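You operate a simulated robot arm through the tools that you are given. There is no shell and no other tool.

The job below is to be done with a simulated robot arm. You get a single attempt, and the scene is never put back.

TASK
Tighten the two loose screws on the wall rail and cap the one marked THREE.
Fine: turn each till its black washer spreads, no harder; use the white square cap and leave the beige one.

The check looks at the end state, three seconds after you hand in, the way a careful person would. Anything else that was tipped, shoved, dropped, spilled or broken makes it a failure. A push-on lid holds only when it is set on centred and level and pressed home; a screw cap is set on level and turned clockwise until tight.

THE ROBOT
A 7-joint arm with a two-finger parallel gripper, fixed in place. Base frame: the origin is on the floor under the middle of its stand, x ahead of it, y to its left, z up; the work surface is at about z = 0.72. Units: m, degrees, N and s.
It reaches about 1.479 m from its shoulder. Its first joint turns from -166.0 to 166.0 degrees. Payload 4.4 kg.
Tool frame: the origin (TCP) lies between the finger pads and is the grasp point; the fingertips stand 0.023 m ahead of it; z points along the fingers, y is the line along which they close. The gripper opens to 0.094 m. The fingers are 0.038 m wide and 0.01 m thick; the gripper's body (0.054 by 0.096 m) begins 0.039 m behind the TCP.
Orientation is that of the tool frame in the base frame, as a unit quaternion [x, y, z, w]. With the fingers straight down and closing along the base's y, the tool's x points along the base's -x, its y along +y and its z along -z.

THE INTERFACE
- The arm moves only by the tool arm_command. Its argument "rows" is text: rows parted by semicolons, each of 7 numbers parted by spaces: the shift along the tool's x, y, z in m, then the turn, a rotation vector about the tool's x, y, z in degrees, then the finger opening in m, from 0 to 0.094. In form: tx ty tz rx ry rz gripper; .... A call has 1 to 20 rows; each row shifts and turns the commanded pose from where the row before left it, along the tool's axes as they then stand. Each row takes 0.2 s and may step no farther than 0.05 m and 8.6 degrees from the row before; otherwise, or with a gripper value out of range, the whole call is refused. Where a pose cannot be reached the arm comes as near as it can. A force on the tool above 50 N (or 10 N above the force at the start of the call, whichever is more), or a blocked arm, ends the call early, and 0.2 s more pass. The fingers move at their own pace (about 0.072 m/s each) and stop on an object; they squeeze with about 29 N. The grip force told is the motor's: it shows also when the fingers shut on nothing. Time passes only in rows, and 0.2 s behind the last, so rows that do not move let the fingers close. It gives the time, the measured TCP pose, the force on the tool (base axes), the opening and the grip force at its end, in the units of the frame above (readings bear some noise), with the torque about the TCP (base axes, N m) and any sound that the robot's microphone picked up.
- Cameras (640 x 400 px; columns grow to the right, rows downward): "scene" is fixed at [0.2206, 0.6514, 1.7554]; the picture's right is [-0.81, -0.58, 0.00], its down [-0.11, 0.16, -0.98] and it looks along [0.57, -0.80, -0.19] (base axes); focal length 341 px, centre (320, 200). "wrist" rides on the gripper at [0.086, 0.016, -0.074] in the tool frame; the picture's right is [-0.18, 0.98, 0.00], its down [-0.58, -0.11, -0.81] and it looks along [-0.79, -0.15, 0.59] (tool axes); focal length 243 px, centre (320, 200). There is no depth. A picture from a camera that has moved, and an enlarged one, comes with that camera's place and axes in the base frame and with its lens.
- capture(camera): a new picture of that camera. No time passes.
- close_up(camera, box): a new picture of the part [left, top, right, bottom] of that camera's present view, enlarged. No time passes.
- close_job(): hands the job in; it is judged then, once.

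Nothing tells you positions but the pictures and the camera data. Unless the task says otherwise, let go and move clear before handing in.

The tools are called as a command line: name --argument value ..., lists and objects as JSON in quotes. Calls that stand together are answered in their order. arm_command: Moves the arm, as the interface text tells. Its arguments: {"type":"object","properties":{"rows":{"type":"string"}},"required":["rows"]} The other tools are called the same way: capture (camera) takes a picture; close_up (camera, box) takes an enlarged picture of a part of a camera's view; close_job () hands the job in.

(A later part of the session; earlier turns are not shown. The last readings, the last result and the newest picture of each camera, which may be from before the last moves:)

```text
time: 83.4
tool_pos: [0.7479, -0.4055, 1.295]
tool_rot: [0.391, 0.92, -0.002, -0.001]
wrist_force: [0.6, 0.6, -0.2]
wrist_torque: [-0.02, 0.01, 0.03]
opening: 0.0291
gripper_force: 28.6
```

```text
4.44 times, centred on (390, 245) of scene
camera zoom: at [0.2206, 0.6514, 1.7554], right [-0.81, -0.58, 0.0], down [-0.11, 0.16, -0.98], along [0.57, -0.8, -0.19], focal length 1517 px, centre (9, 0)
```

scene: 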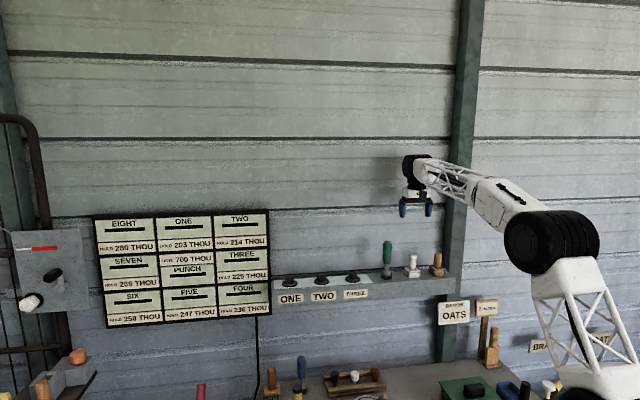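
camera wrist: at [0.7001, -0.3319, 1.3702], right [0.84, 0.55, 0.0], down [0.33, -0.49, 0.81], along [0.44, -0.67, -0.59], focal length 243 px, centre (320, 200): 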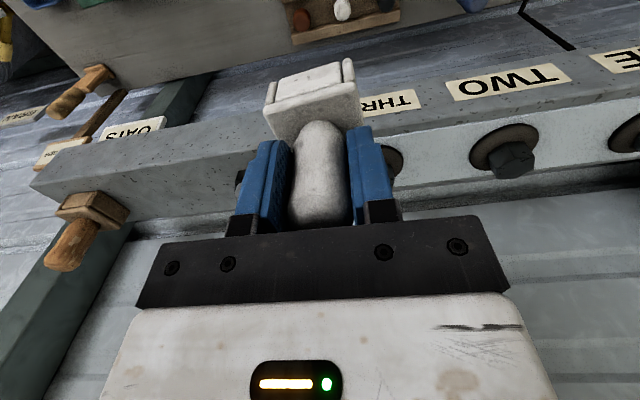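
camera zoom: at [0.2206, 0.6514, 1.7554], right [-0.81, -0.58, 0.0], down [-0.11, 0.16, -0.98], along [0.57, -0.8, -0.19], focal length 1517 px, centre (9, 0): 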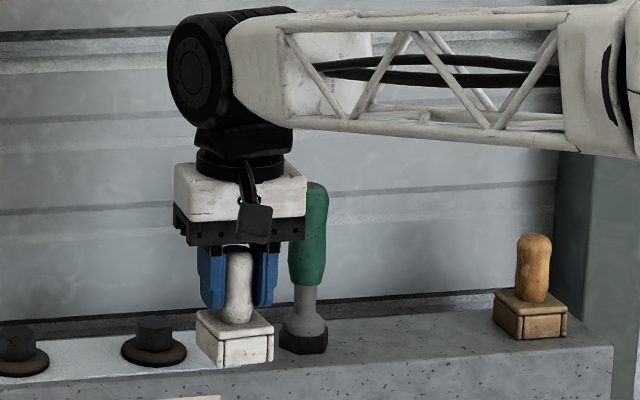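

The cap is clear of the driver. Now I'll move in over THREE, staying above the head, and check alignment.

arm_command --rows "-0.03 0.025 -0.003 0 0 0 0.0; -0.035 0.0151 -0.003 0 0 0 0.0; -0.03 0 0 0 0 0 0.0; -0.0167 0 0 0 0 0 0.0; 0 0 0 0 0 0 0.0"

capture --camera "wrist"

close_up --camera "scene" --box '[310, 220, 400, 290]'

close_up --camera "wrist" --box '[200, 20, 440, 220]'

```text
time: 84.6
tool_pos: [0.854, -0.4573, 1.3043]
tool_rot: [0.392, 0.92, 0.0, -0.002]
wrist_force: [0.1, 0.2, -1.1]
wrist_torque: [0.03, -0.01, 0.0]
opening: 0.029
gripper_force: 28.9
```

```text
taken
camera wrist: at [0.8064, -0.3839, 1.3806], right [0.84, 0.55, 0.0], down [0.33, -0.5, 0.8], along [0.44, -0.67, -0.59], focal length 243 px, centre (320, 200)
```

wrist: 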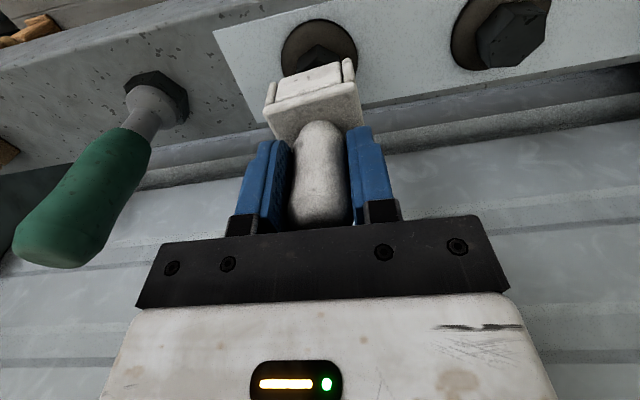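

```text
5.71 times, centred on (355, 255) of scene
camera zoom: at [0.2206, 0.6514, 1.7554], right [-0.81, -0.58, 0.0], down [-0.11, 0.16, -0.98], along [0.57, -0.8, -0.19], focal length 1950 px, centre (120, -114)
```

zoom: 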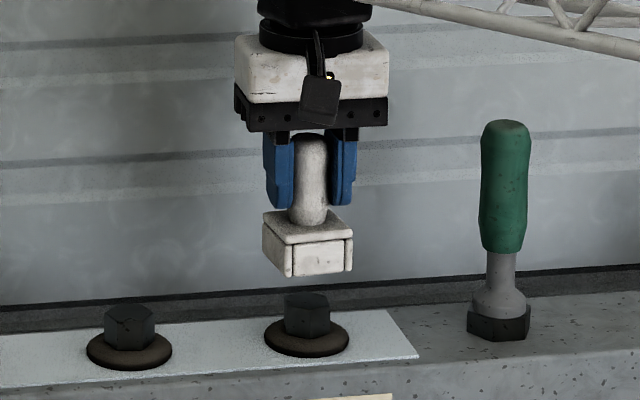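

```text
2.00 times, centred on (320, 120) of wrist
camera zoom: at [0.8064, -0.3839, 1.3806], right [0.84, 0.55, 0.0], down [0.33, -0.5, 0.8], along [0.44, -0.67, -0.59], focal length 485 px, centre (320, 360)
```

zoom: 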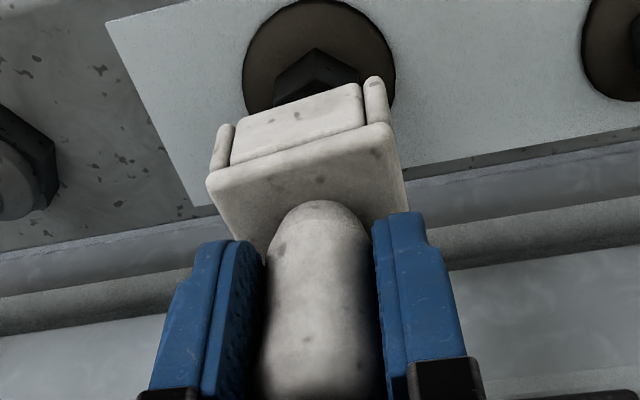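

The cap is centred over THREE within about 1 mm in both views, though it has turned about 8° in the grip. I'll turn the wrist 8° to square it up and lower slowly toward the head.

arm_command --rows "0 0 0 0 0 4 0.0; 0 0 0.005 0 0 4 0.0; 0 0 0.006 0 0 0 0.0; 0 0 0.005 0 0 0 0.0"

close_up --camera "scene" --box '[310, 220, 400, 290]'

close_up --camera "wrist" --box '[200, 20, 440, 220]'

```text
time: 85.6
tool_pos: [0.8553, -0.4579, 1.2864]
tool_rot: [0.455, 0.89, -0.001, -0.001]
wrist_force: [0.3, -0.5, -0.5]
wrist_torque: [-0.02, -0.03, 0.01]
opening: 0.029
gripper_force: 29.4
```

```text
5.71 times, centred on (355, 255) of scene
camera zoom: at [0.2206, 0.6514, 1.7554], right [-0.81, -0.58, 0.0], down [-0.11, 0.16, -0.98], along [0.57, -0.8, -0.19], focal length 1950 px, centre (120, -114)
```

zoom: 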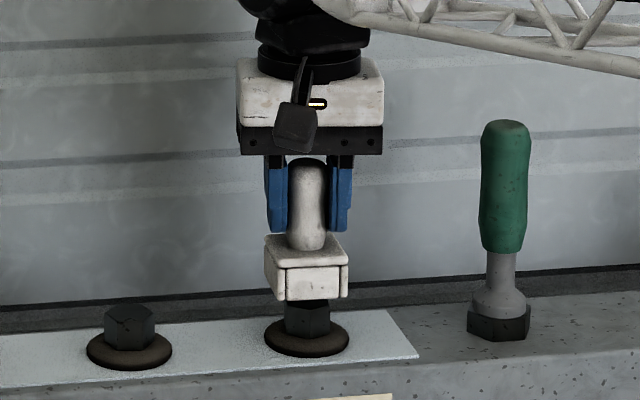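

```text
2.00 times, centred on (320, 120) of wrist
camera zoom: at [0.8184, -0.3784, 1.3621], right [0.9, 0.43, 0.0], down [0.25, -0.54, 0.81], along [0.34, -0.73, -0.59], focal length 485 px, centre (320, 360)
```

zoom: 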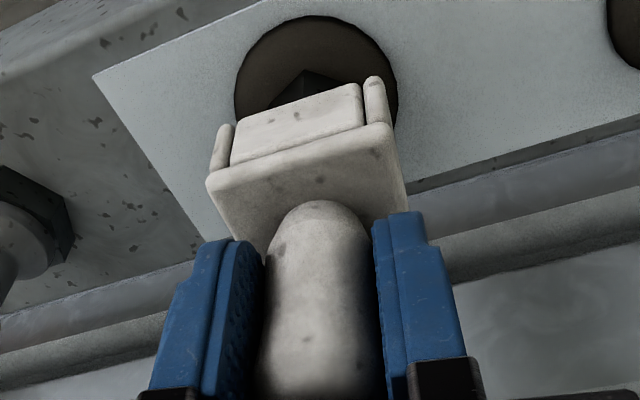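

Alignment looks good, with the cap bottom at about head-top height. I'll lower in small steps and watch the force.

arm_command --rows "0 0 0.004 0 0 0 0.0; 0 0 0.004 0 0 0 0.0; 0 0 0.004 0 0 0 0.0"

close_up --camera "scene" --box '[310, 220, 400, 290]'

close_up --camera "wrist" --box '[200, 20, 440, 220]'

```text
time: 86.4
tool_pos: [0.8549, -0.4576, 1.2777]
tool_rot: [0.455, 0.89, 0.0, 0.001]
wrist_force: [0.4, -1.8, 21.9]
wrist_torque: [0.16, 0.22, -0.04]
opening: 0.029
gripper_force: 28.7
```

```text
5.71 times, centred on (355, 255) of scene
camera zoom: at [0.2206, 0.6514, 1.7554], right [-0.81, -0.58, 0.0], down [-0.11, 0.16, -0.98], along [0.57, -0.8, -0.19], focal length 1950 px, centre (120, -114)
```

zoom: 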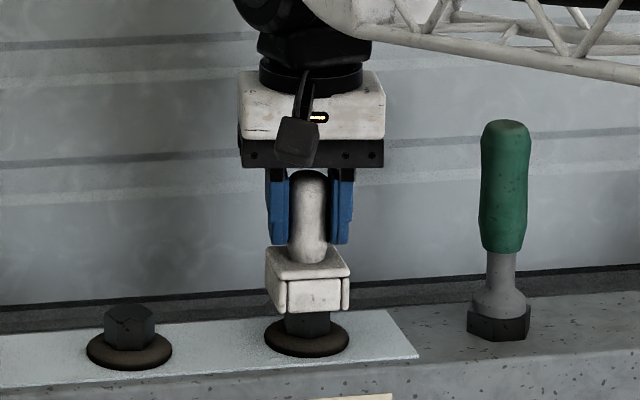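

```text
2.00 times, centred on (320, 120) of wrist
camera zoom: at [0.8172, -0.3786, 1.3529], right [0.9, 0.43, 0.0], down [0.25, -0.53, 0.81], along [0.34, -0.73, -0.59], focal length 485 px, centre (320, 360)
```

zoom: 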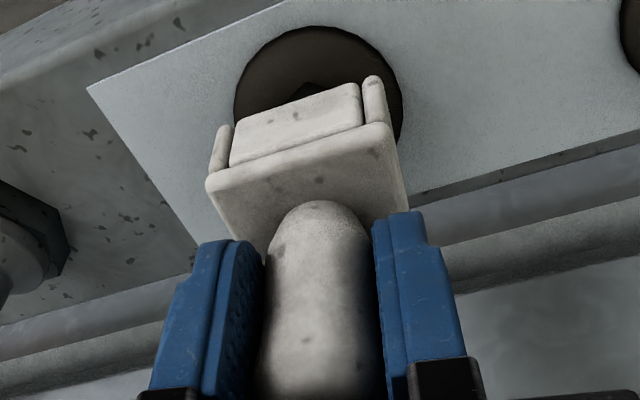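

Contact at 22 N, with the cap bottom right at the head's top. I'll check centring closely before pressing home.

close_up --camera "scene" --box '[334, 240, 374, 280]'

close_up --camera "wrist" --box '[270, 20, 430, 120]'

```text
10.00 times, centred on (354, 260) of scene
camera zoom: at [0.2206, 0.6514, 1.7554], right [-0.81, -0.58, 0.0], down [-0.11, 0.16, -0.98], along [0.57, -0.8, -0.19], focal length 3412 px, centre (-20, -400)
```

zoom: 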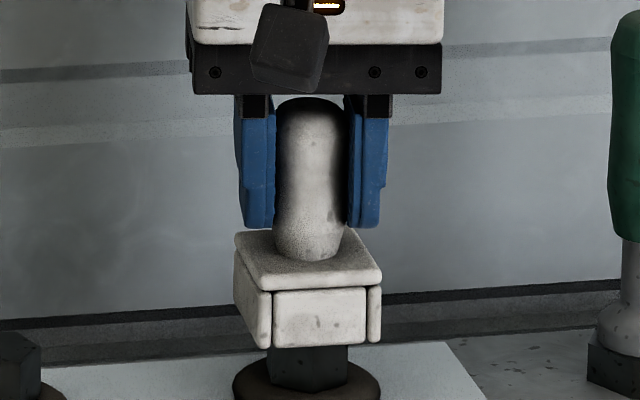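

```text
4.00 times, centred on (350, 70) of wrist
camera zoom: at [0.8172, -0.3786, 1.3529], right [0.9, 0.43, 0.0], down [0.25, -0.53, 0.81], along [0.34, -0.73, -0.59], focal length 970 px, centre (200, 720)
```

zoom: 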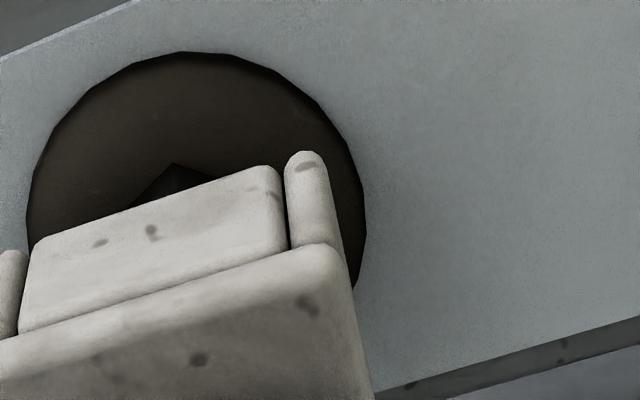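

Centred within 1–2 mm and level. I'll press down gradually and watch for it to seat.

arm_command --rows "0 0 0.001 0 0 0 0.0; 0 0 0.001 0 0 0 0.0; 0 0 0 0 0 0 0.0"

close_up --camera "scene" --box '[334, 240, 374, 280]'

```text
time: 87.2
tool_pos: [0.8567, -0.4585, 1.2694]
tool_rot: [0.455, 0.89, 0.0, -0.004]
wrist_force: [-3.4, 1.8, -0.7]
wrist_torque: [0.13, 0.13, 0.0]
opening: 0.029
gripper_force: 28.8
```

```text
10.00 times, centred on (354, 260) of scene
camera zoom: at [0.2206, 0.6514, 1.7554], right [-0.81, -0.58, 0.0], down [-0.11, 0.16, -0.98], along [0.57, -0.8, -0.19], focal length 3412 px, centre (-20, -400)
```

zoom: 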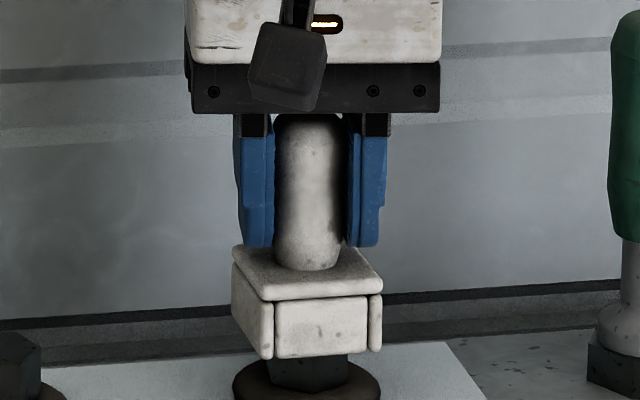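

The cap dropped several millimetres and the load went to zero, but it looks slightly tilted. I'll check from the wrist camera.

close_up --camera "wrist" --box '[200, 20, 440, 220]'

close_up --camera "scene" --box '[310, 220, 400, 290]'

```text
2.00 times, centred on (320, 120) of wrist
camera zoom: at [0.8182, -0.3792, 1.3454], right [0.9, 0.43, 0.0], down [0.26, -0.54, 0.8], along [0.34, -0.73, -0.6], focal length 485 px, centre (320, 360)
```

zoom: 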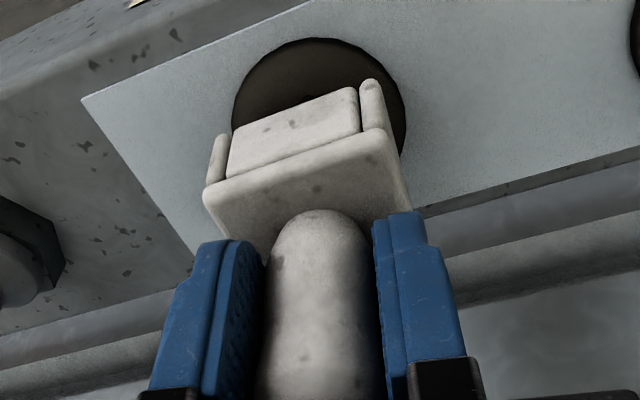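

```text
5.71 times, centred on (355, 255) of scene
camera zoom: at [0.2206, 0.6514, 1.7554], right [-0.81, -0.58, 0.0], down [-0.11, 0.16, -0.98], along [0.57, -0.8, -0.19], focal length 1950 px, centre (120, -114)
```

zoom: 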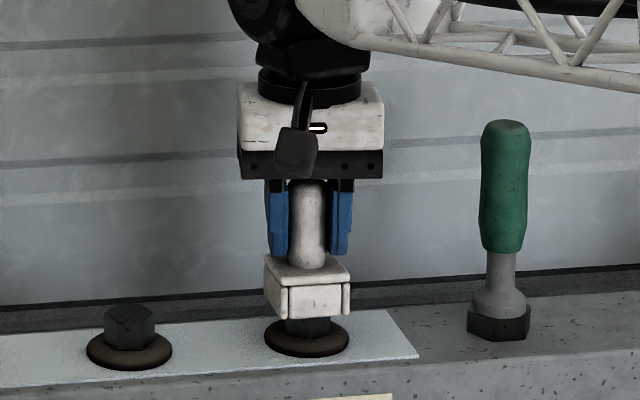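

The cap tipped a few degrees, wall side lower, which suggests it's slightly too far toward the wall and catching on the head. I'll lift 8 mm, look again, and correct position and tilt.

arm_command --rows "0 0 -0.003 0 0 0 0.0; 0 0 -0.004 0 0 0 0.0; 0 0 -0.004 0 0 0 0.0"

close_up --camera "wrist" --box '[200, 20, 440, 220]'

close_up --camera "scene" --box '[334, 240, 374, 280]'

```text
time: 88.0
tool_pos: [0.8544, -0.4559, 1.2849]
tool_rot: [0.454, 0.891, -0.001, -0.001]
wrist_force: [0.8, 0.6, -1.3]
wrist_torque: [0.02, -0.02, -0.01]
opening: 0.0291
gripper_force: 29.0
```

```text
2.00 times, centred on (320, 120) of wrist
camera zoom: at [0.8178, -0.378, 1.3595], right [0.9, 0.43, 0.0], down [0.26, -0.54, 0.81], along [0.34, -0.73, -0.59], focal length 485 px, centre (320, 360)
```

zoom: 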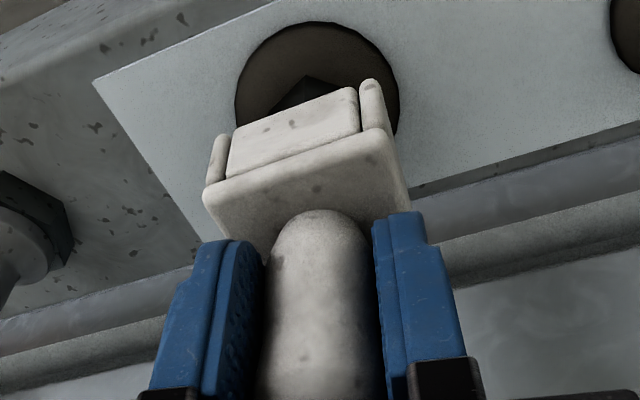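

```text
10.00 times, centred on (354, 260) of scene
camera zoom: at [0.2206, 0.6514, 1.7554], right [-0.81, -0.58, 0.0], down [-0.11, 0.16, -0.98], along [0.57, -0.8, -0.19], focal length 3412 px, centre (-20, -400)
```

zoom: 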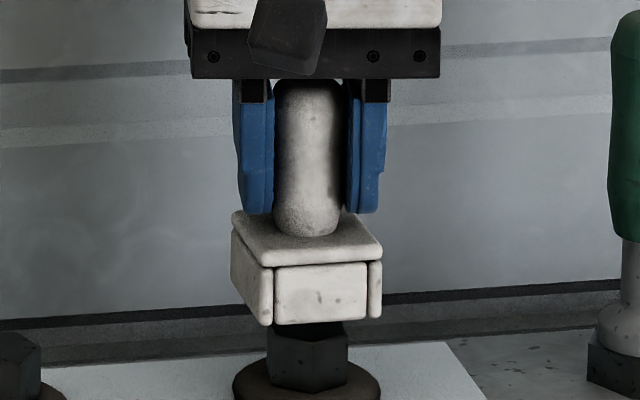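

close_up --camera "scene" --box '[340, 258, 370, 280]'

close_up --camera "wrist" --box '[290, 50, 410, 140]'

capture --camera "scene"

```text
16.00 times, centred on (355, 269) of scene
camera zoom: at [0.2206, 0.6514, 1.7554], right [-0.81, -0.58, 0.0], down [-0.11, 0.16, -0.98], along [0.57, -0.8, -0.19], focal length 5460 px, centre (-240, -904)
```

zoom: 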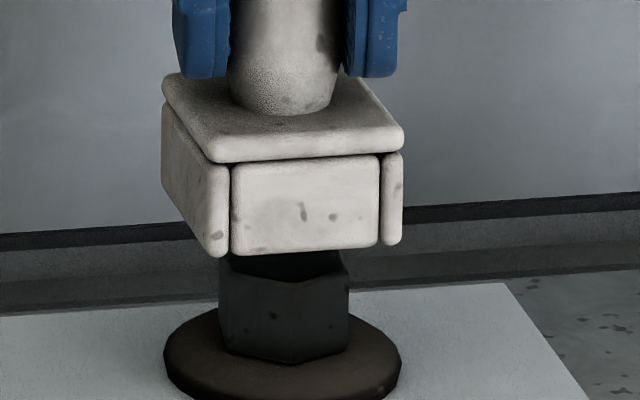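

```text
4.44 times, centred on (350, 95) of wrist
camera zoom: at [0.8178, -0.378, 1.3595], right [0.9, 0.43, 0.0], down [0.26, -0.54, 0.81], along [0.34, -0.73, -0.59], focal length 1078 px, centre (187, 667)
```

zoom: 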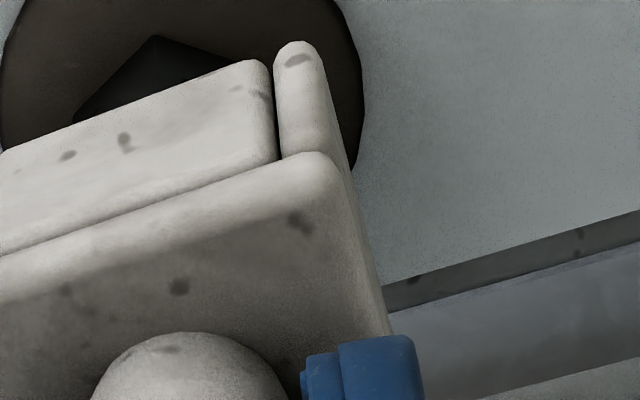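

```text
taken
```

scene: 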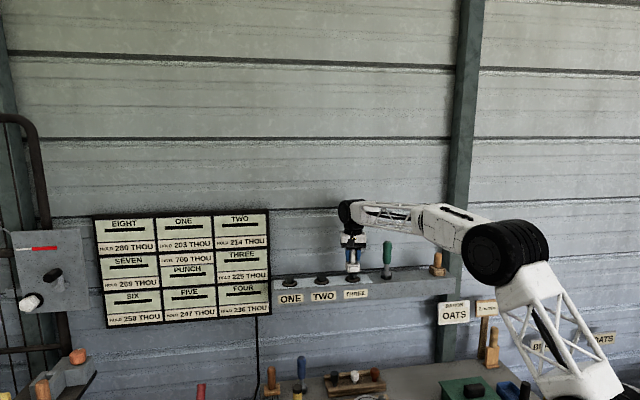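

The cap is a hollow box about 37 mm inside, going over a head 34 mm across its corners, so there's only about 1.3 mm of play. My best estimate is that the cap is about 2 mm too near the wall, so I'll shift out 2 mm and try again gently.

arm_command --rows "0.002 0 0 0 0 0 0.0; 0 0 0.003 0 0 0 0.0; 0 0 0.003 0 0 0 0.0; 0 0 0.002 0 0 0 0.0"

close_up --camera "scene" --box '[340, 258, 370, 280]'

close_up --camera "wrist" --box '[200, 20, 440, 220]'

```text
time: 89.0
tool_pos: [0.8544, -0.4545, 1.2754]
tool_rot: [0.455, 0.891, 0.0, -0.001]
wrist_force: [0.4, -0.4, -1.1]
wrist_torque: [0.02, 0.01, -0.03]
opening: 0.029
gripper_force: 28.8
```

```text
16.00 times, centred on (355, 269) of scene
camera zoom: at [0.2206, 0.6514, 1.7554], right [-0.81, -0.58, 0.0], down [-0.11, 0.16, -0.98], along [0.57, -0.8, -0.19], focal length 5460 px, centre (-240, -904)
```

zoom: 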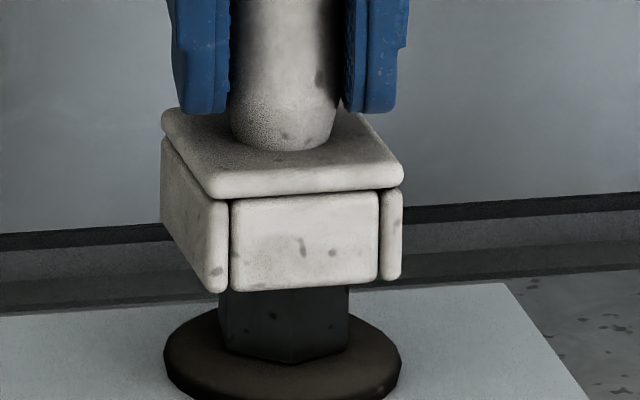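

```text
2.00 times, centred on (320, 120) of wrist
camera zoom: at [0.8171, -0.3768, 1.3508], right [0.9, 0.43, 0.0], down [0.25, -0.54, 0.81], along [0.34, -0.73, -0.59], focal length 485 px, centre (320, 360)
```

zoom: 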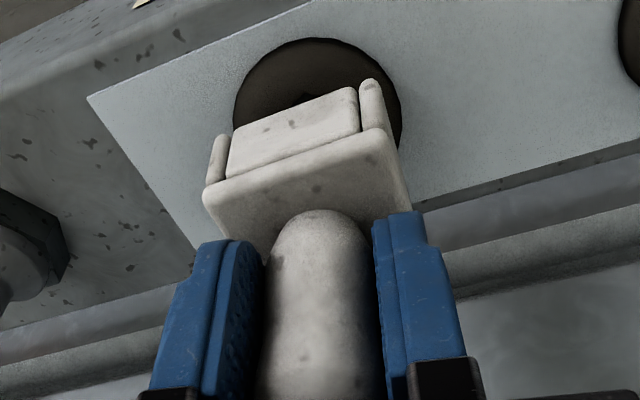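

No contact yet. I'll continue down in 2 mm steps.

arm_command --rows "0 0 0.002 0 0 0 0.0; 0 0 0.001 0 0 0 0.0"

```text
time: 89.6
tool_pos: [0.8541, -0.4564, 1.2707]
tool_rot: [0.455, 0.89, -0.001, -0.001]
wrist_force: [-0.5, -0.9, -0.7]
wrist_torque: [-0.01, 0.01, -0.01]
opening: 0.0288
gripper_force: 28.9
```

arm_command --rows "0 0 0.002 0 0 0 0.0; 0 0 0.001 0 0 0 0.0"

close_up --camera "scene" --box '[340, 258, 370, 280]'

close_up --camera "wrist" --box '[200, 20, 440, 220]'

```text
time: 90.2
tool_pos: [0.8554, -0.4553, 1.269]
tool_rot: [0.455, 0.891, 0.0, -0.002]
wrist_force: [0.7, -0.3, -0.7]
wrist_torque: [0.0, -0.04, -0.03]
opening: 0.0289
gripper_force: 29.7
```

```text
16.00 times, centred on (355, 269) of scene
camera zoom: at [0.2206, 0.6514, 1.7554], right [-0.81, -0.58, 0.0], down [-0.11, 0.16, -0.98], along [0.57, -0.8, -0.19], focal length 5460 px, centre (-240, -904)
```

zoom: 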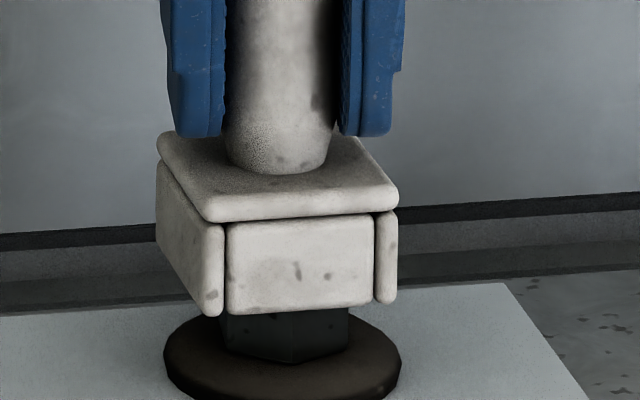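

```text
2.00 times, centred on (320, 120) of wrist
camera zoom: at [0.8181, -0.3765, 1.3446], right [0.9, 0.43, 0.0], down [0.25, -0.54, 0.81], along [0.34, -0.73, -0.59], focal length 485 px, centre (320, 360)
```

zoom: 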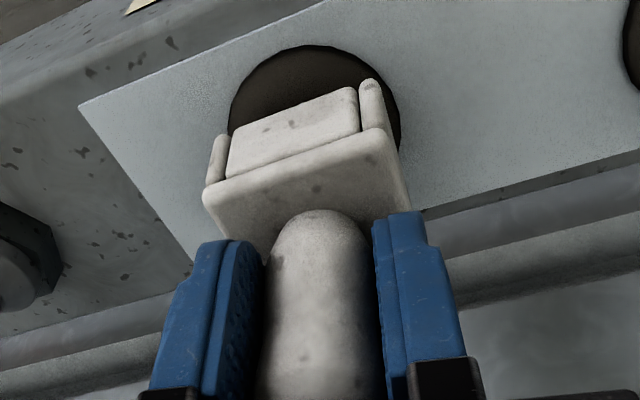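

The cap is sliding over the head with no force, about 4 mm engaged and about 1.2 mm left of centre. I'll correct that and continue down.

arm_command --rows "0 -0.0012 0 0 0 0 0.0; 0 0 0.002 0 0 0 0.0; 0 0 0.002 0 0 0 0.0"

close_up --camera "scene" --box '[340, 258, 370, 280]'

```text
time: 91.0
tool_pos: [0.8553, -0.4577, 1.2642]
tool_rot: [0.455, 0.891, 0.0, -0.001]
wrist_force: [-0.1, 0.5, -2.0]
wrist_torque: [-0.02, 0.02, -0.01]
opening: 0.0291
gripper_force: 29.0
```

```text
16.00 times, centred on (355, 269) of scene
camera zoom: at [0.2206, 0.6514, 1.7554], right [-0.81, -0.58, 0.0], down [-0.11, 0.16, -0.98], along [0.57, -0.8, -0.19], focal length 5460 px, centre (-240, -904)
```

zoom: 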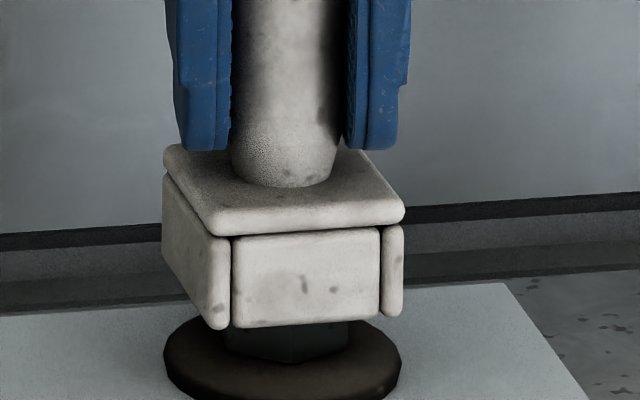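

Centred now. Continuing down in small steps.

arm_command --rows "0 0 0.002 0 0 0 0.0; 0 0 0.002 0 0 0 0.0; 0 0 0.002 0 0 0 0.0"

close_up --camera "scene" --box '[340, 258, 370, 280]'

```text
time: 91.8
tool_pos: [0.8547, -0.4571, 1.2592]
tool_rot: [0.455, 0.891, -0.001, 0.0]
wrist_force: [-0.5, 0.6, -0.1]
wrist_torque: [0.0, -0.03, 0.02]
opening: 0.0287
gripper_force: 28.8
```

```text
16.00 times, centred on (355, 269) of scene
camera zoom: at [0.2206, 0.6514, 1.7554], right [-0.81, -0.58, 0.0], down [-0.11, 0.16, -0.98], along [0.57, -0.8, -0.19], focal length 5460 px, centre (-240, -904)
```

zoom: 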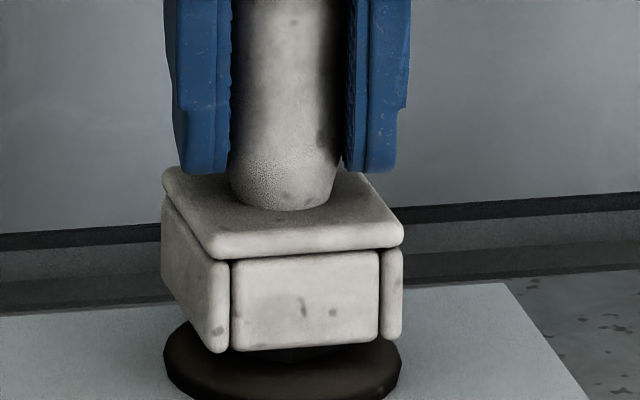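

Sliding on freely and level, with about 6 mm to go. Continuing.

arm_command --rows "0 0 0.002 0 0 0 0.0; 0 0 0.002 0 0 0 0.0; 0 0 0.001 0 0 0 0.0"

close_up --camera "scene" --box '[340, 258, 370, 280]'

```text
time: 92.6
tool_pos: [0.8531, -0.4572, 1.2535]
tool_rot: [0.455, 0.89, -0.001, -0.001]
wrist_force: [0.0, -0.1, -0.5]
wrist_torque: [0.01, -0.02, 0.0]
opening: 0.029
gripper_force: 29.0
```

```text
16.00 times, centred on (355, 269) of scene
camera zoom: at [0.2206, 0.6514, 1.7554], right [-0.81, -0.58, 0.0], down [-0.11, 0.16, -0.98], along [0.57, -0.8, -0.19], focal length 5460 px, centre (-240, -904)
```

zoom: 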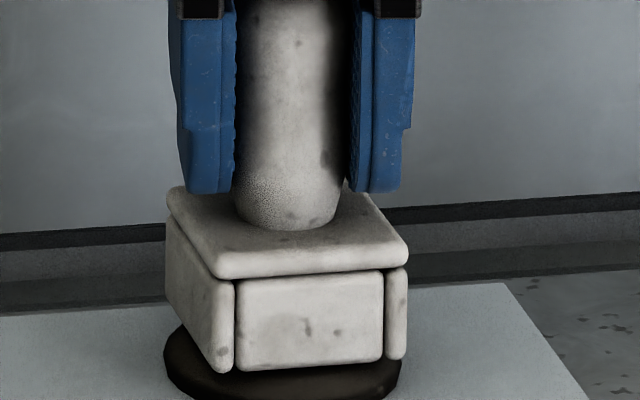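

Almost at the washer with no side load. I'll nudge 0.8 mm to centre, then press home gradually.

arm_command --rows "0 0.0008 0 0 0 0 0.0; 0 0 0.001 0 0 0 0.0; 0 0 0.001 0 0 0 0.0; 0 0 0.001 0 0 0 0.0"

close_up --camera "scene" --box '[340, 258, 370, 280]'

```text
time: 93.6
tool_pos: [0.855, -0.456, 1.2515]
tool_rot: [0.455, 0.891, 0.0, -0.001]
wrist_force: [0.0, 0.5, -1.2]
wrist_torque: [0.02, 0.01, -0.01]
opening: 0.0291
gripper_force: 28.3
```

```text
16.00 times, centred on (355, 269) of scene
camera zoom: at [0.2206, 0.6514, 1.7554], right [-0.81, -0.58, 0.0], down [-0.11, 0.16, -0.98], along [0.57, -0.8, -0.19], focal length 5460 px, centre (-240, -904)
```

zoom: 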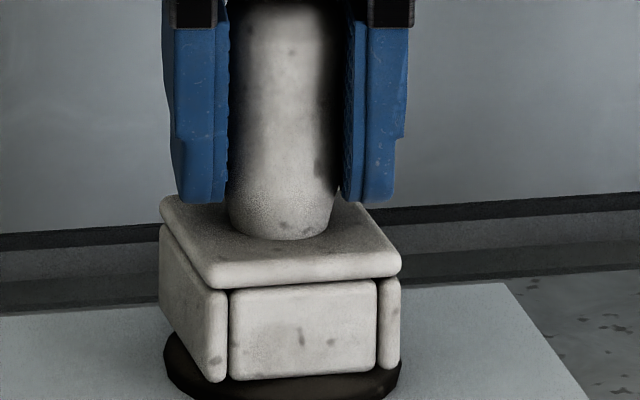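

arm_command --rows "0 -0.0004 0.001 0 0 0 0.0; 0 0 0.001 0 0 0 0.0; 0 0 0.001 0 0 0 0.0; 0 0 0.001 0 0 0 0.0"

close_up --camera "scene" --box '[336, 254, 374, 284]'

```text
time: 94.6
tool_pos: [0.8548, -0.4568, 1.2504]
tool_rot: [0.455, 0.891, 0.0, 0.001]
wrist_force: [-4.3, 2.3, 24.0]
wrist_torque: [-0.17, -0.01, -0.05]
opening: 0.0289
gripper_force: 29.1
```

```text
13.33 times, centred on (355, 269) of scene
camera zoom: at [0.2206, 0.6514, 1.7554], right [-0.81, -0.58, 0.0], down [-0.11, 0.16, -0.98], along [0.57, -0.8, -0.19], focal length 4550 px, centre (-147, -720)
```

zoom: 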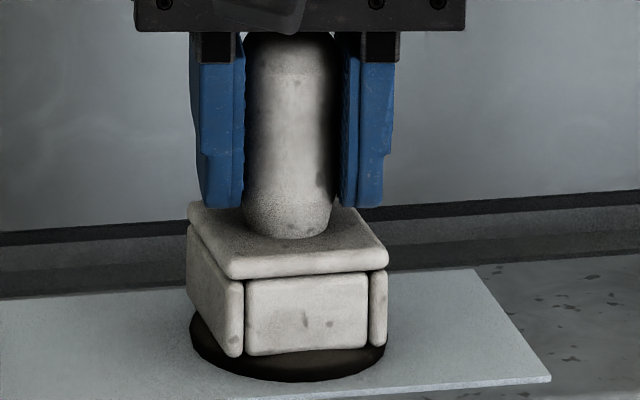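

Contact at 24 N, with the cap sitting on the washer. I'll press a little harder to seat it fully, listening for a click.

arm_command --rows "0 0 0.001 0 0 0 0.0; 0 0 0.001 0 0 0 0.0; 0 0 0 0 0 0 0.0"

close_up --camera "scene" --box '[336, 254, 374, 284]'

close_up --camera "wrist" --box '[200, 20, 440, 220]'

```text
time: 95.4
tool_pos: [0.8548, -0.4569, 1.2461]
tool_rot: [0.455, 0.89, 0.0, -0.002]
wrist_force: [-0.5, 2.5, 22.3]
wrist_torque: [-0.03, -0.07, -0.01]
opening: 0.0292
gripper_force: 29.6
```

```text
13.33 times, centred on (355, 269) of scene
camera zoom: at [0.2206, 0.6514, 1.7554], right [-0.81, -0.58, 0.0], down [-0.11, 0.16, -0.98], along [0.57, -0.8, -0.19], focal length 4550 px, centre (-147, -720)
```

zoom: 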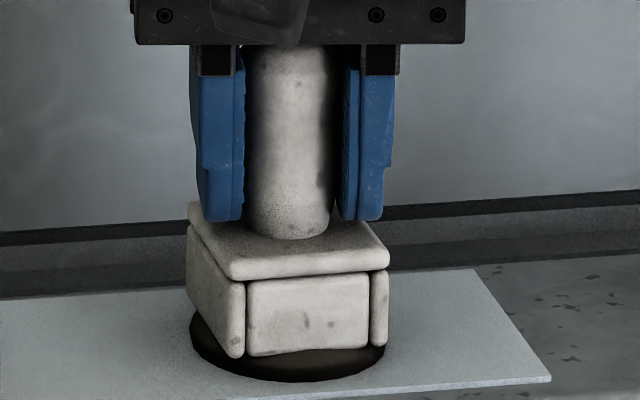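

```text
2.00 times, centred on (320, 120) of wrist
camera zoom: at [0.8171, -0.3777, 1.3215], right [0.9, 0.43, 0.0], down [0.25, -0.54, 0.81], along [0.34, -0.73, -0.59], focal length 485 px, centre (320, 360)
```

zoom: 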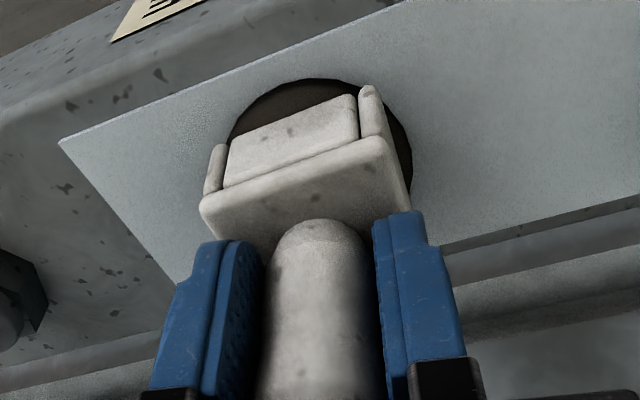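

The fingers are now slipping down the handle at about 22 N and the palm is nearly on the handle's top. Pressing on will let the palm push the cap directly, up to the 50 N stop.

arm_command --rows "0 0 0.001 0 0 0 0.0; 0 0 0.001 0 0 0 0.0; 0 0 0.001 0 0 0 0.0; 0 0 0.001 0 0 0 0.0; 0 0 0.001 0 0 0 0.0"

close_up --camera "scene" --box '[336, 254, 374, 284]'

```text
time: 96.6
tool_pos: [0.8532, -0.4558, 1.241]
tool_rot: [0.455, 0.89, 0.0, -0.001]
wrist_force: [8.6, -3.6, 30.0]
wrist_torque: [-0.05, -0.2, 0.01]
opening: 0.029
gripper_force: 28.7
```

```text
13.33 times, centred on (355, 269) of scene
camera zoom: at [0.2206, 0.6514, 1.7554], right [-0.81, -0.58, 0.0], down [-0.11, 0.16, -0.98], along [0.57, -0.8, -0.19], focal length 4550 px, centre (-147, -720)
```

zoom: 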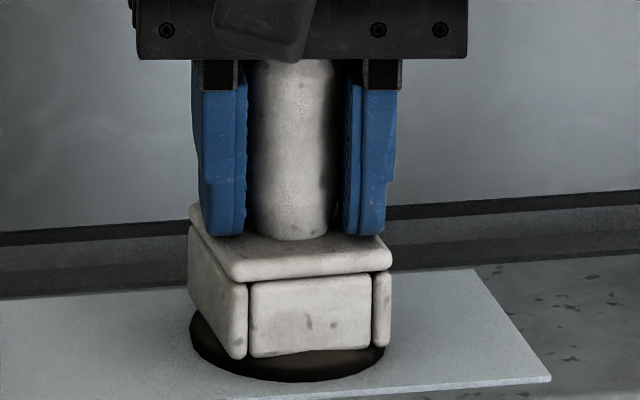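

arm_command --rows "0 0 0.001 0 0 0 0.0; 0 0 0.001 0 0 0 0.0; 0 0 0.001 0 0 0 0.0"

close_up --camera "scene" --box '[336, 254, 374, 284]'

```text
time: 97.3
tool_pos: [0.8523, -0.4549, 1.2416]
tool_rot: [0.455, 0.891, 0.0, 0.001]
wrist_force: [-1.0, 0.6, 2.8]
wrist_torque: [0.01, 0.02, 0.0]
opening: 0.029
gripper_force: 28.9
stopped in row 3: the force on the tool passed its limit at 52 N (the readings are from after the stop); the commanded pose is now the measured one
```

```text
13.33 times, centred on (355, 269) of scene
camera zoom: at [0.2206, 0.6514, 1.7554], right [-0.81, -0.58, 0.0], down [-0.11, 0.16, -0.98], along [0.57, -0.8, -0.19], focal length 4550 px, centre (-147, -720)
```

zoom: 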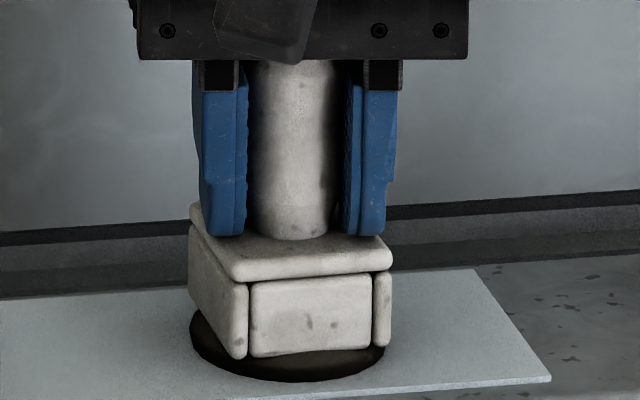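

The press hit the 52 N stop with the cap fully down on the washer, centred and level. Now I'll open and back straight up.

arm_command --rows "0 0 0 0 0 0 0.03; 0 0 0 0 0 0 0.036; 0 0 0 0 0 0 0.046; 0 0 0 0 0 0 0.056; 0 0 -0.003 0 0 0 0.06; 0 0 -0.008 0 0 0 0.06; 0 0 -0.015 0 0 0 0.06; 0 0 -0.02 0 0 0 0.06; 0 0 -0.03 0 0 0 0.06; 0 0 -0.03 0 0 0 0.06; 0 0 0 0 0 0 0.06"

close_up --camera "scene" --box '[330, 240, 378, 284]'

capture --camera "wrist"

capture --camera "scene"

```text
time: 99.8
tool_pos: [0.8531, -0.459, 1.3479]
tool_rot: [0.455, 0.89, 0.0, 0.002]
wrist_force: [-1.0, -0.1, 0.1]
wrist_torque: [-0.01, -0.03, -0.03]
opening: 0.0602
gripper_force: 0.1
```

```text
9.09 times, centred on (354, 262) of scene
camera zoom: at [0.2206, 0.6514, 1.7554], right [-0.81, -0.58, 0.0], down [-0.11, 0.16, -0.98], along [0.57, -0.8, -0.19], focal length 3102 px, centre (11, -364)
```

zoom: 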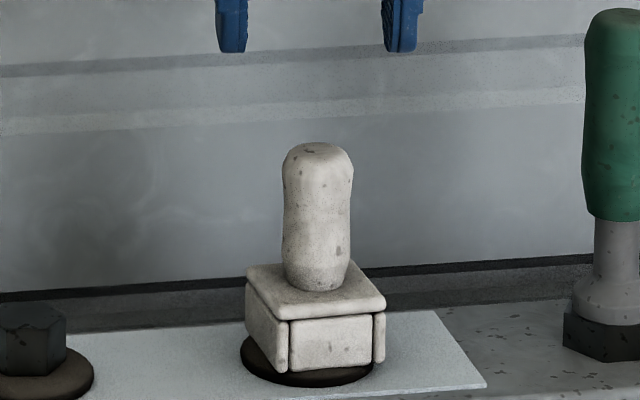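

```text
taken
camera wrist: at [0.8156, -0.3779, 1.4231], right [0.9, 0.43, 0.0], down [0.25, -0.53, 0.81], along [0.34, -0.73, -0.59], focal length 243 px, centre (320, 200)
```

wrist: 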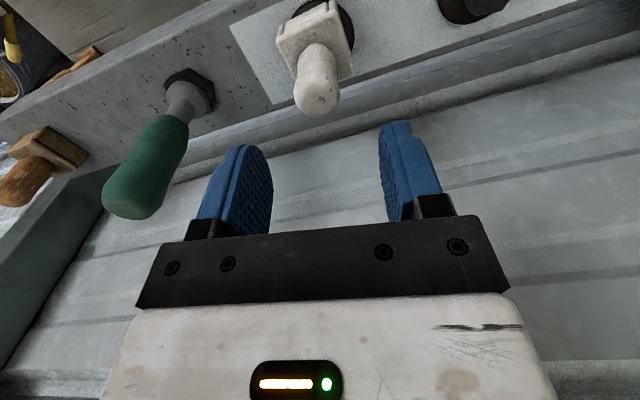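

```text
taken
```

scene: 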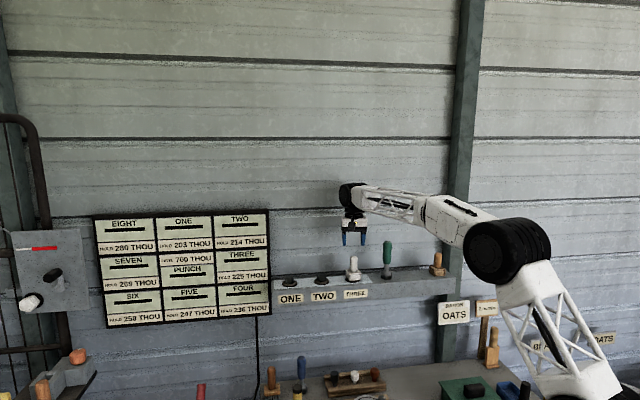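

The cap is on, but it looks shifted a few millimetres to the right of the washer after release. I'll check closely.

close_up --camera "scene" --box '[336, 254, 374, 284]'

close_up --camera "wrist" --box '[240, 0, 400, 130]'

```text
13.33 times, centred on (355, 269) of scene
camera zoom: at [0.2206, 0.6514, 1.7554], right [-0.81, -0.58, 0.0], down [-0.11, 0.16, -0.98], along [0.57, -0.8, -0.19], focal length 4550 px, centre (-147, -720)
```

zoom: 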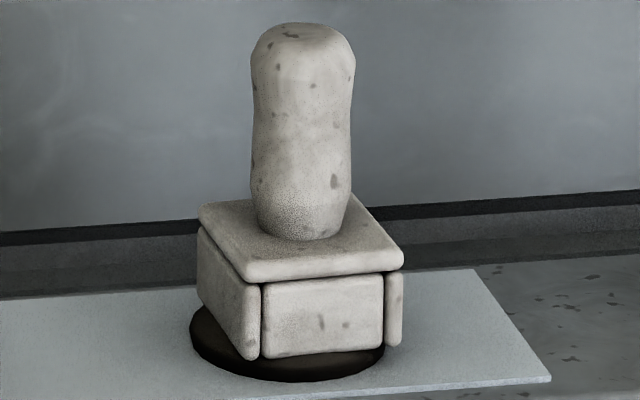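

```text
3.08 times, centred on (320, 65) of wrist
camera zoom: at [0.8156, -0.3779, 1.4231], right [0.9, 0.43, 0.0], down [0.25, -0.53, 0.81], along [0.34, -0.73, -0.59], focal length 746 px, centre (320, 615)
```

zoom: 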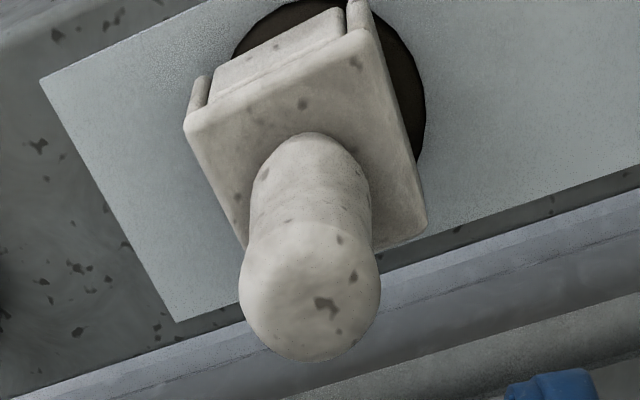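

The cap is level and seated but has slid about 3 mm toward the driver. I'll re-grip the handle with the gripper centred on the screw, which will bring it back to centre, and then press again.

arm_command --rows "-0.001 0 0.025 0 0 0 0.06; 0 0 0.025 0 0 0 0.06; 0 0 0.025 0 0 0 0.06; 0 0 0.015 0 0 0 0.06; 0 0 0.009 0 0 0 0.055; 0 0 0 0 0 0 0.048; 0 0 0 0 0 0 0.042; 0 0 0 0 0 0 0.038"

close_up --camera "scene" --box '[336, 254, 374, 284]'

close_up --camera "wrist" --box '[200, 20, 440, 220]'

```text
time: 101.5
tool_pos: [0.8539, -0.4575, 1.2483]
tool_rot: [0.455, 0.89, 0.0, 0.001]
wrist_force: [-0.2, 0.9, -0.4]
wrist_torque: [0.02, -0.02, -0.01]
opening: 0.038
gripper_force: 0.0
```

```text
13.33 times, centred on (355, 269) of scene
camera zoom: at [0.2206, 0.6514, 1.7554], right [-0.81, -0.58, 0.0], down [-0.11, 0.16, -0.98], along [0.57, -0.8, -0.19], focal length 4550 px, centre (-147, -720)
```

zoom: 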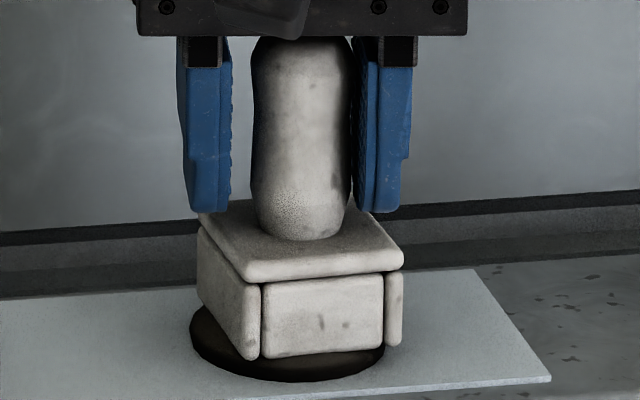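

```text
2.00 times, centred on (320, 120) of wrist
camera zoom: at [0.8162, -0.3775, 1.3241], right [0.9, 0.43, 0.0], down [0.25, -0.53, 0.81], along [0.35, -0.73, -0.59], focal length 485 px, centre (320, 360)
```

zoom: 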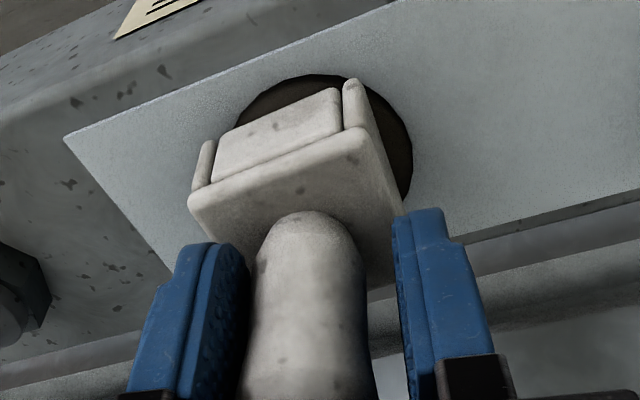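

The handle is between the pads, but the finger midpoint is still about 2 mm right of the washer's centre. I'll shift and close gently.

arm_command --rows "0 0.0018 0 0 0 0 0.038; 0 0 0 0 0 0 0.035; 0 0 0 0 0 0 0.032; 0 0 0 0 0 0 0.029; 0 0 0 0 0 0 0.025; 0 0 0 0 0 0 0.01; 0 0 0 0 0 0 0.0; 0 0 0 0 0 0 0.0"

close_up --camera "scene" --box '[336, 254, 374, 284]'

close_up --camera "wrist" --box '[200, 20, 440, 220]'

```text
time: 103.3
tool_pos: [0.8548, -0.4559, 1.2473]
tool_rot: [0.455, 0.891, -0.001, 0.001]
wrist_force: [0.7, 0.1, 0.1]
wrist_torque: [0.03, 0.01, 0.0]
opening: 0.029
gripper_force: 29.1
```

```text
13.33 times, centred on (355, 269) of scene
camera zoom: at [0.2206, 0.6514, 1.7554], right [-0.81, -0.58, 0.0], down [-0.11, 0.16, -0.98], along [0.57, -0.8, -0.19], focal length 4550 px, centre (-147, -720)
```

zoom: 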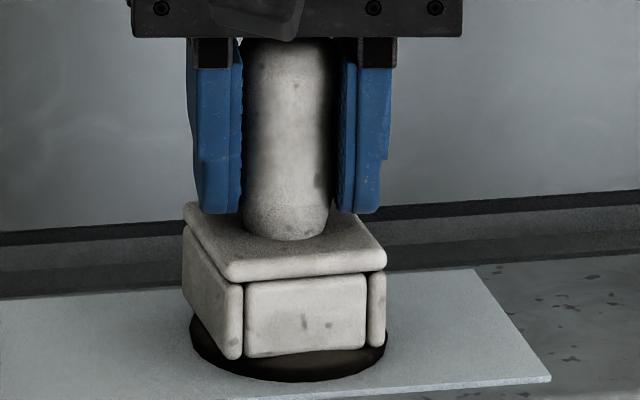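

```text
2.00 times, centred on (320, 120) of wrist
camera zoom: at [0.8174, -0.3766, 1.3238], right [0.9, 0.43, 0.0], down [0.25, -0.53, 0.81], along [0.35, -0.73, -0.59], focal length 485 px, centre (320, 360)
```

zoom: 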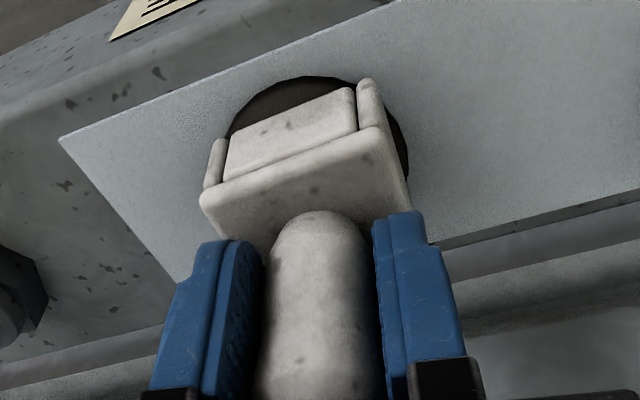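

The cap is now about 1.1 mm left of centre and good in depth. I'll nudge it 1 mm right, then press down through the grip.

arm_command --rows "0 -0.0011 0 0 0 0 0.0; 0 0 0 0 0 0 0.0; 0 0 0.0015 0 0 0 0.0; 0 0 0.0015 0 0 0 0.0; 0 0 0.001 0 0 0 0.0"

close_up --camera "scene" --box '[336, 254, 374, 284]'

close_up --camera "wrist" --box '[200, 20, 440, 220]'

```text
time: 104.5
tool_pos: [0.8534, -0.457, 1.2449]
tool_rot: [0.454, 0.891, 0.0, 0.002]
wrist_force: [3.1, 2.1, 23.3]
wrist_torque: [-0.04, -0.13, 0.02]
opening: 0.0295
gripper_force: 28.9
```

```text
13.33 times, centred on (355, 269) of scene
camera zoom: at [0.2206, 0.6514, 1.7554], right [-0.81, -0.58, 0.0], down [-0.11, 0.16, -0.98], along [0.57, -0.8, -0.19], focal length 4550 px, centre (-147, -720)
```

zoom: 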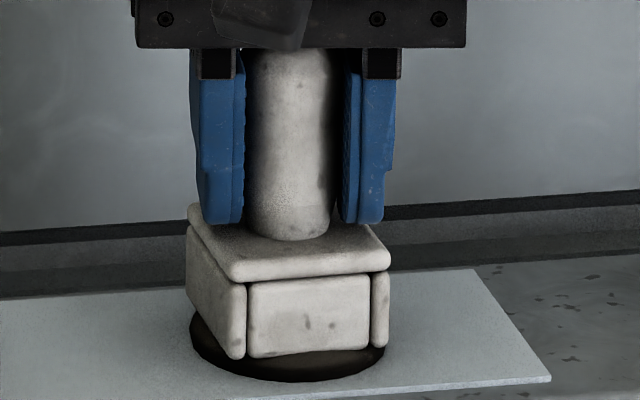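

```text
2.00 times, centred on (320, 120) of wrist
camera zoom: at [0.8164, -0.3772, 1.3204], right [0.9, 0.43, 0.0], down [0.25, -0.53, 0.81], along [0.35, -0.73, -0.59], focal length 485 px, centre (320, 360)
```

zoom: 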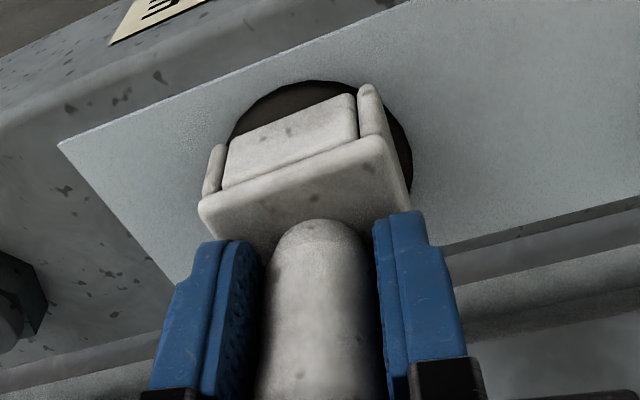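

Centred (cap and washer midpoints coincide) and pressed at 23 N. I'll ease the downward load before opening so nothing drags.

arm_command --rows "0 0 -0.001 0 0 0 0.0; 0 0 -0.001 0 0 0 0.0; 0 0 0 0 0 0 0.0"

```text
time: 105.3
tool_pos: [0.8542, -0.4564, 1.2452]
tool_rot: [0.455, 0.891, 0.0, -0.001]
wrist_force: [-1.4, -2.8, 7.7]
wrist_torque: [-0.13, -0.02, -0.03]
opening: 0.0291
gripper_force: 29.2
```

arm_command --rows "0 0 -0.0005 0 0 0 0.029; 0 0 0 0 0 0 0.03; 0 0 0 0 0 0 0.031; 0 0 0 0 0 0 0.032; 0 0 0 0 0 0 0.034; 0 0 0 0 0 0 0.038"

close_up --camera "scene" --box '[336, 254, 374, 284]'

```text
time: 106.8
tool_pos: [0.8542, -0.4566, 1.2473]
tool_rot: [0.455, 0.891, -0.001, 0.0]
wrist_force: [0.4, -0.2, 0.1]
wrist_torque: [-0.02, -0.03, 0.02]
opening: 0.0383
gripper_force: 0.1
```

```text
13.33 times, centred on (355, 269) of scene
camera zoom: at [0.2206, 0.6514, 1.7554], right [-0.81, -0.58, 0.0], down [-0.11, 0.16, -0.98], along [0.57, -0.8, -0.19], focal length 4550 px, centre (-147, -720)
```

zoom: 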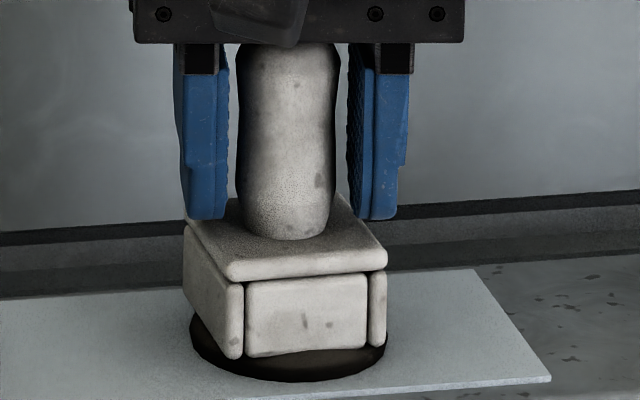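

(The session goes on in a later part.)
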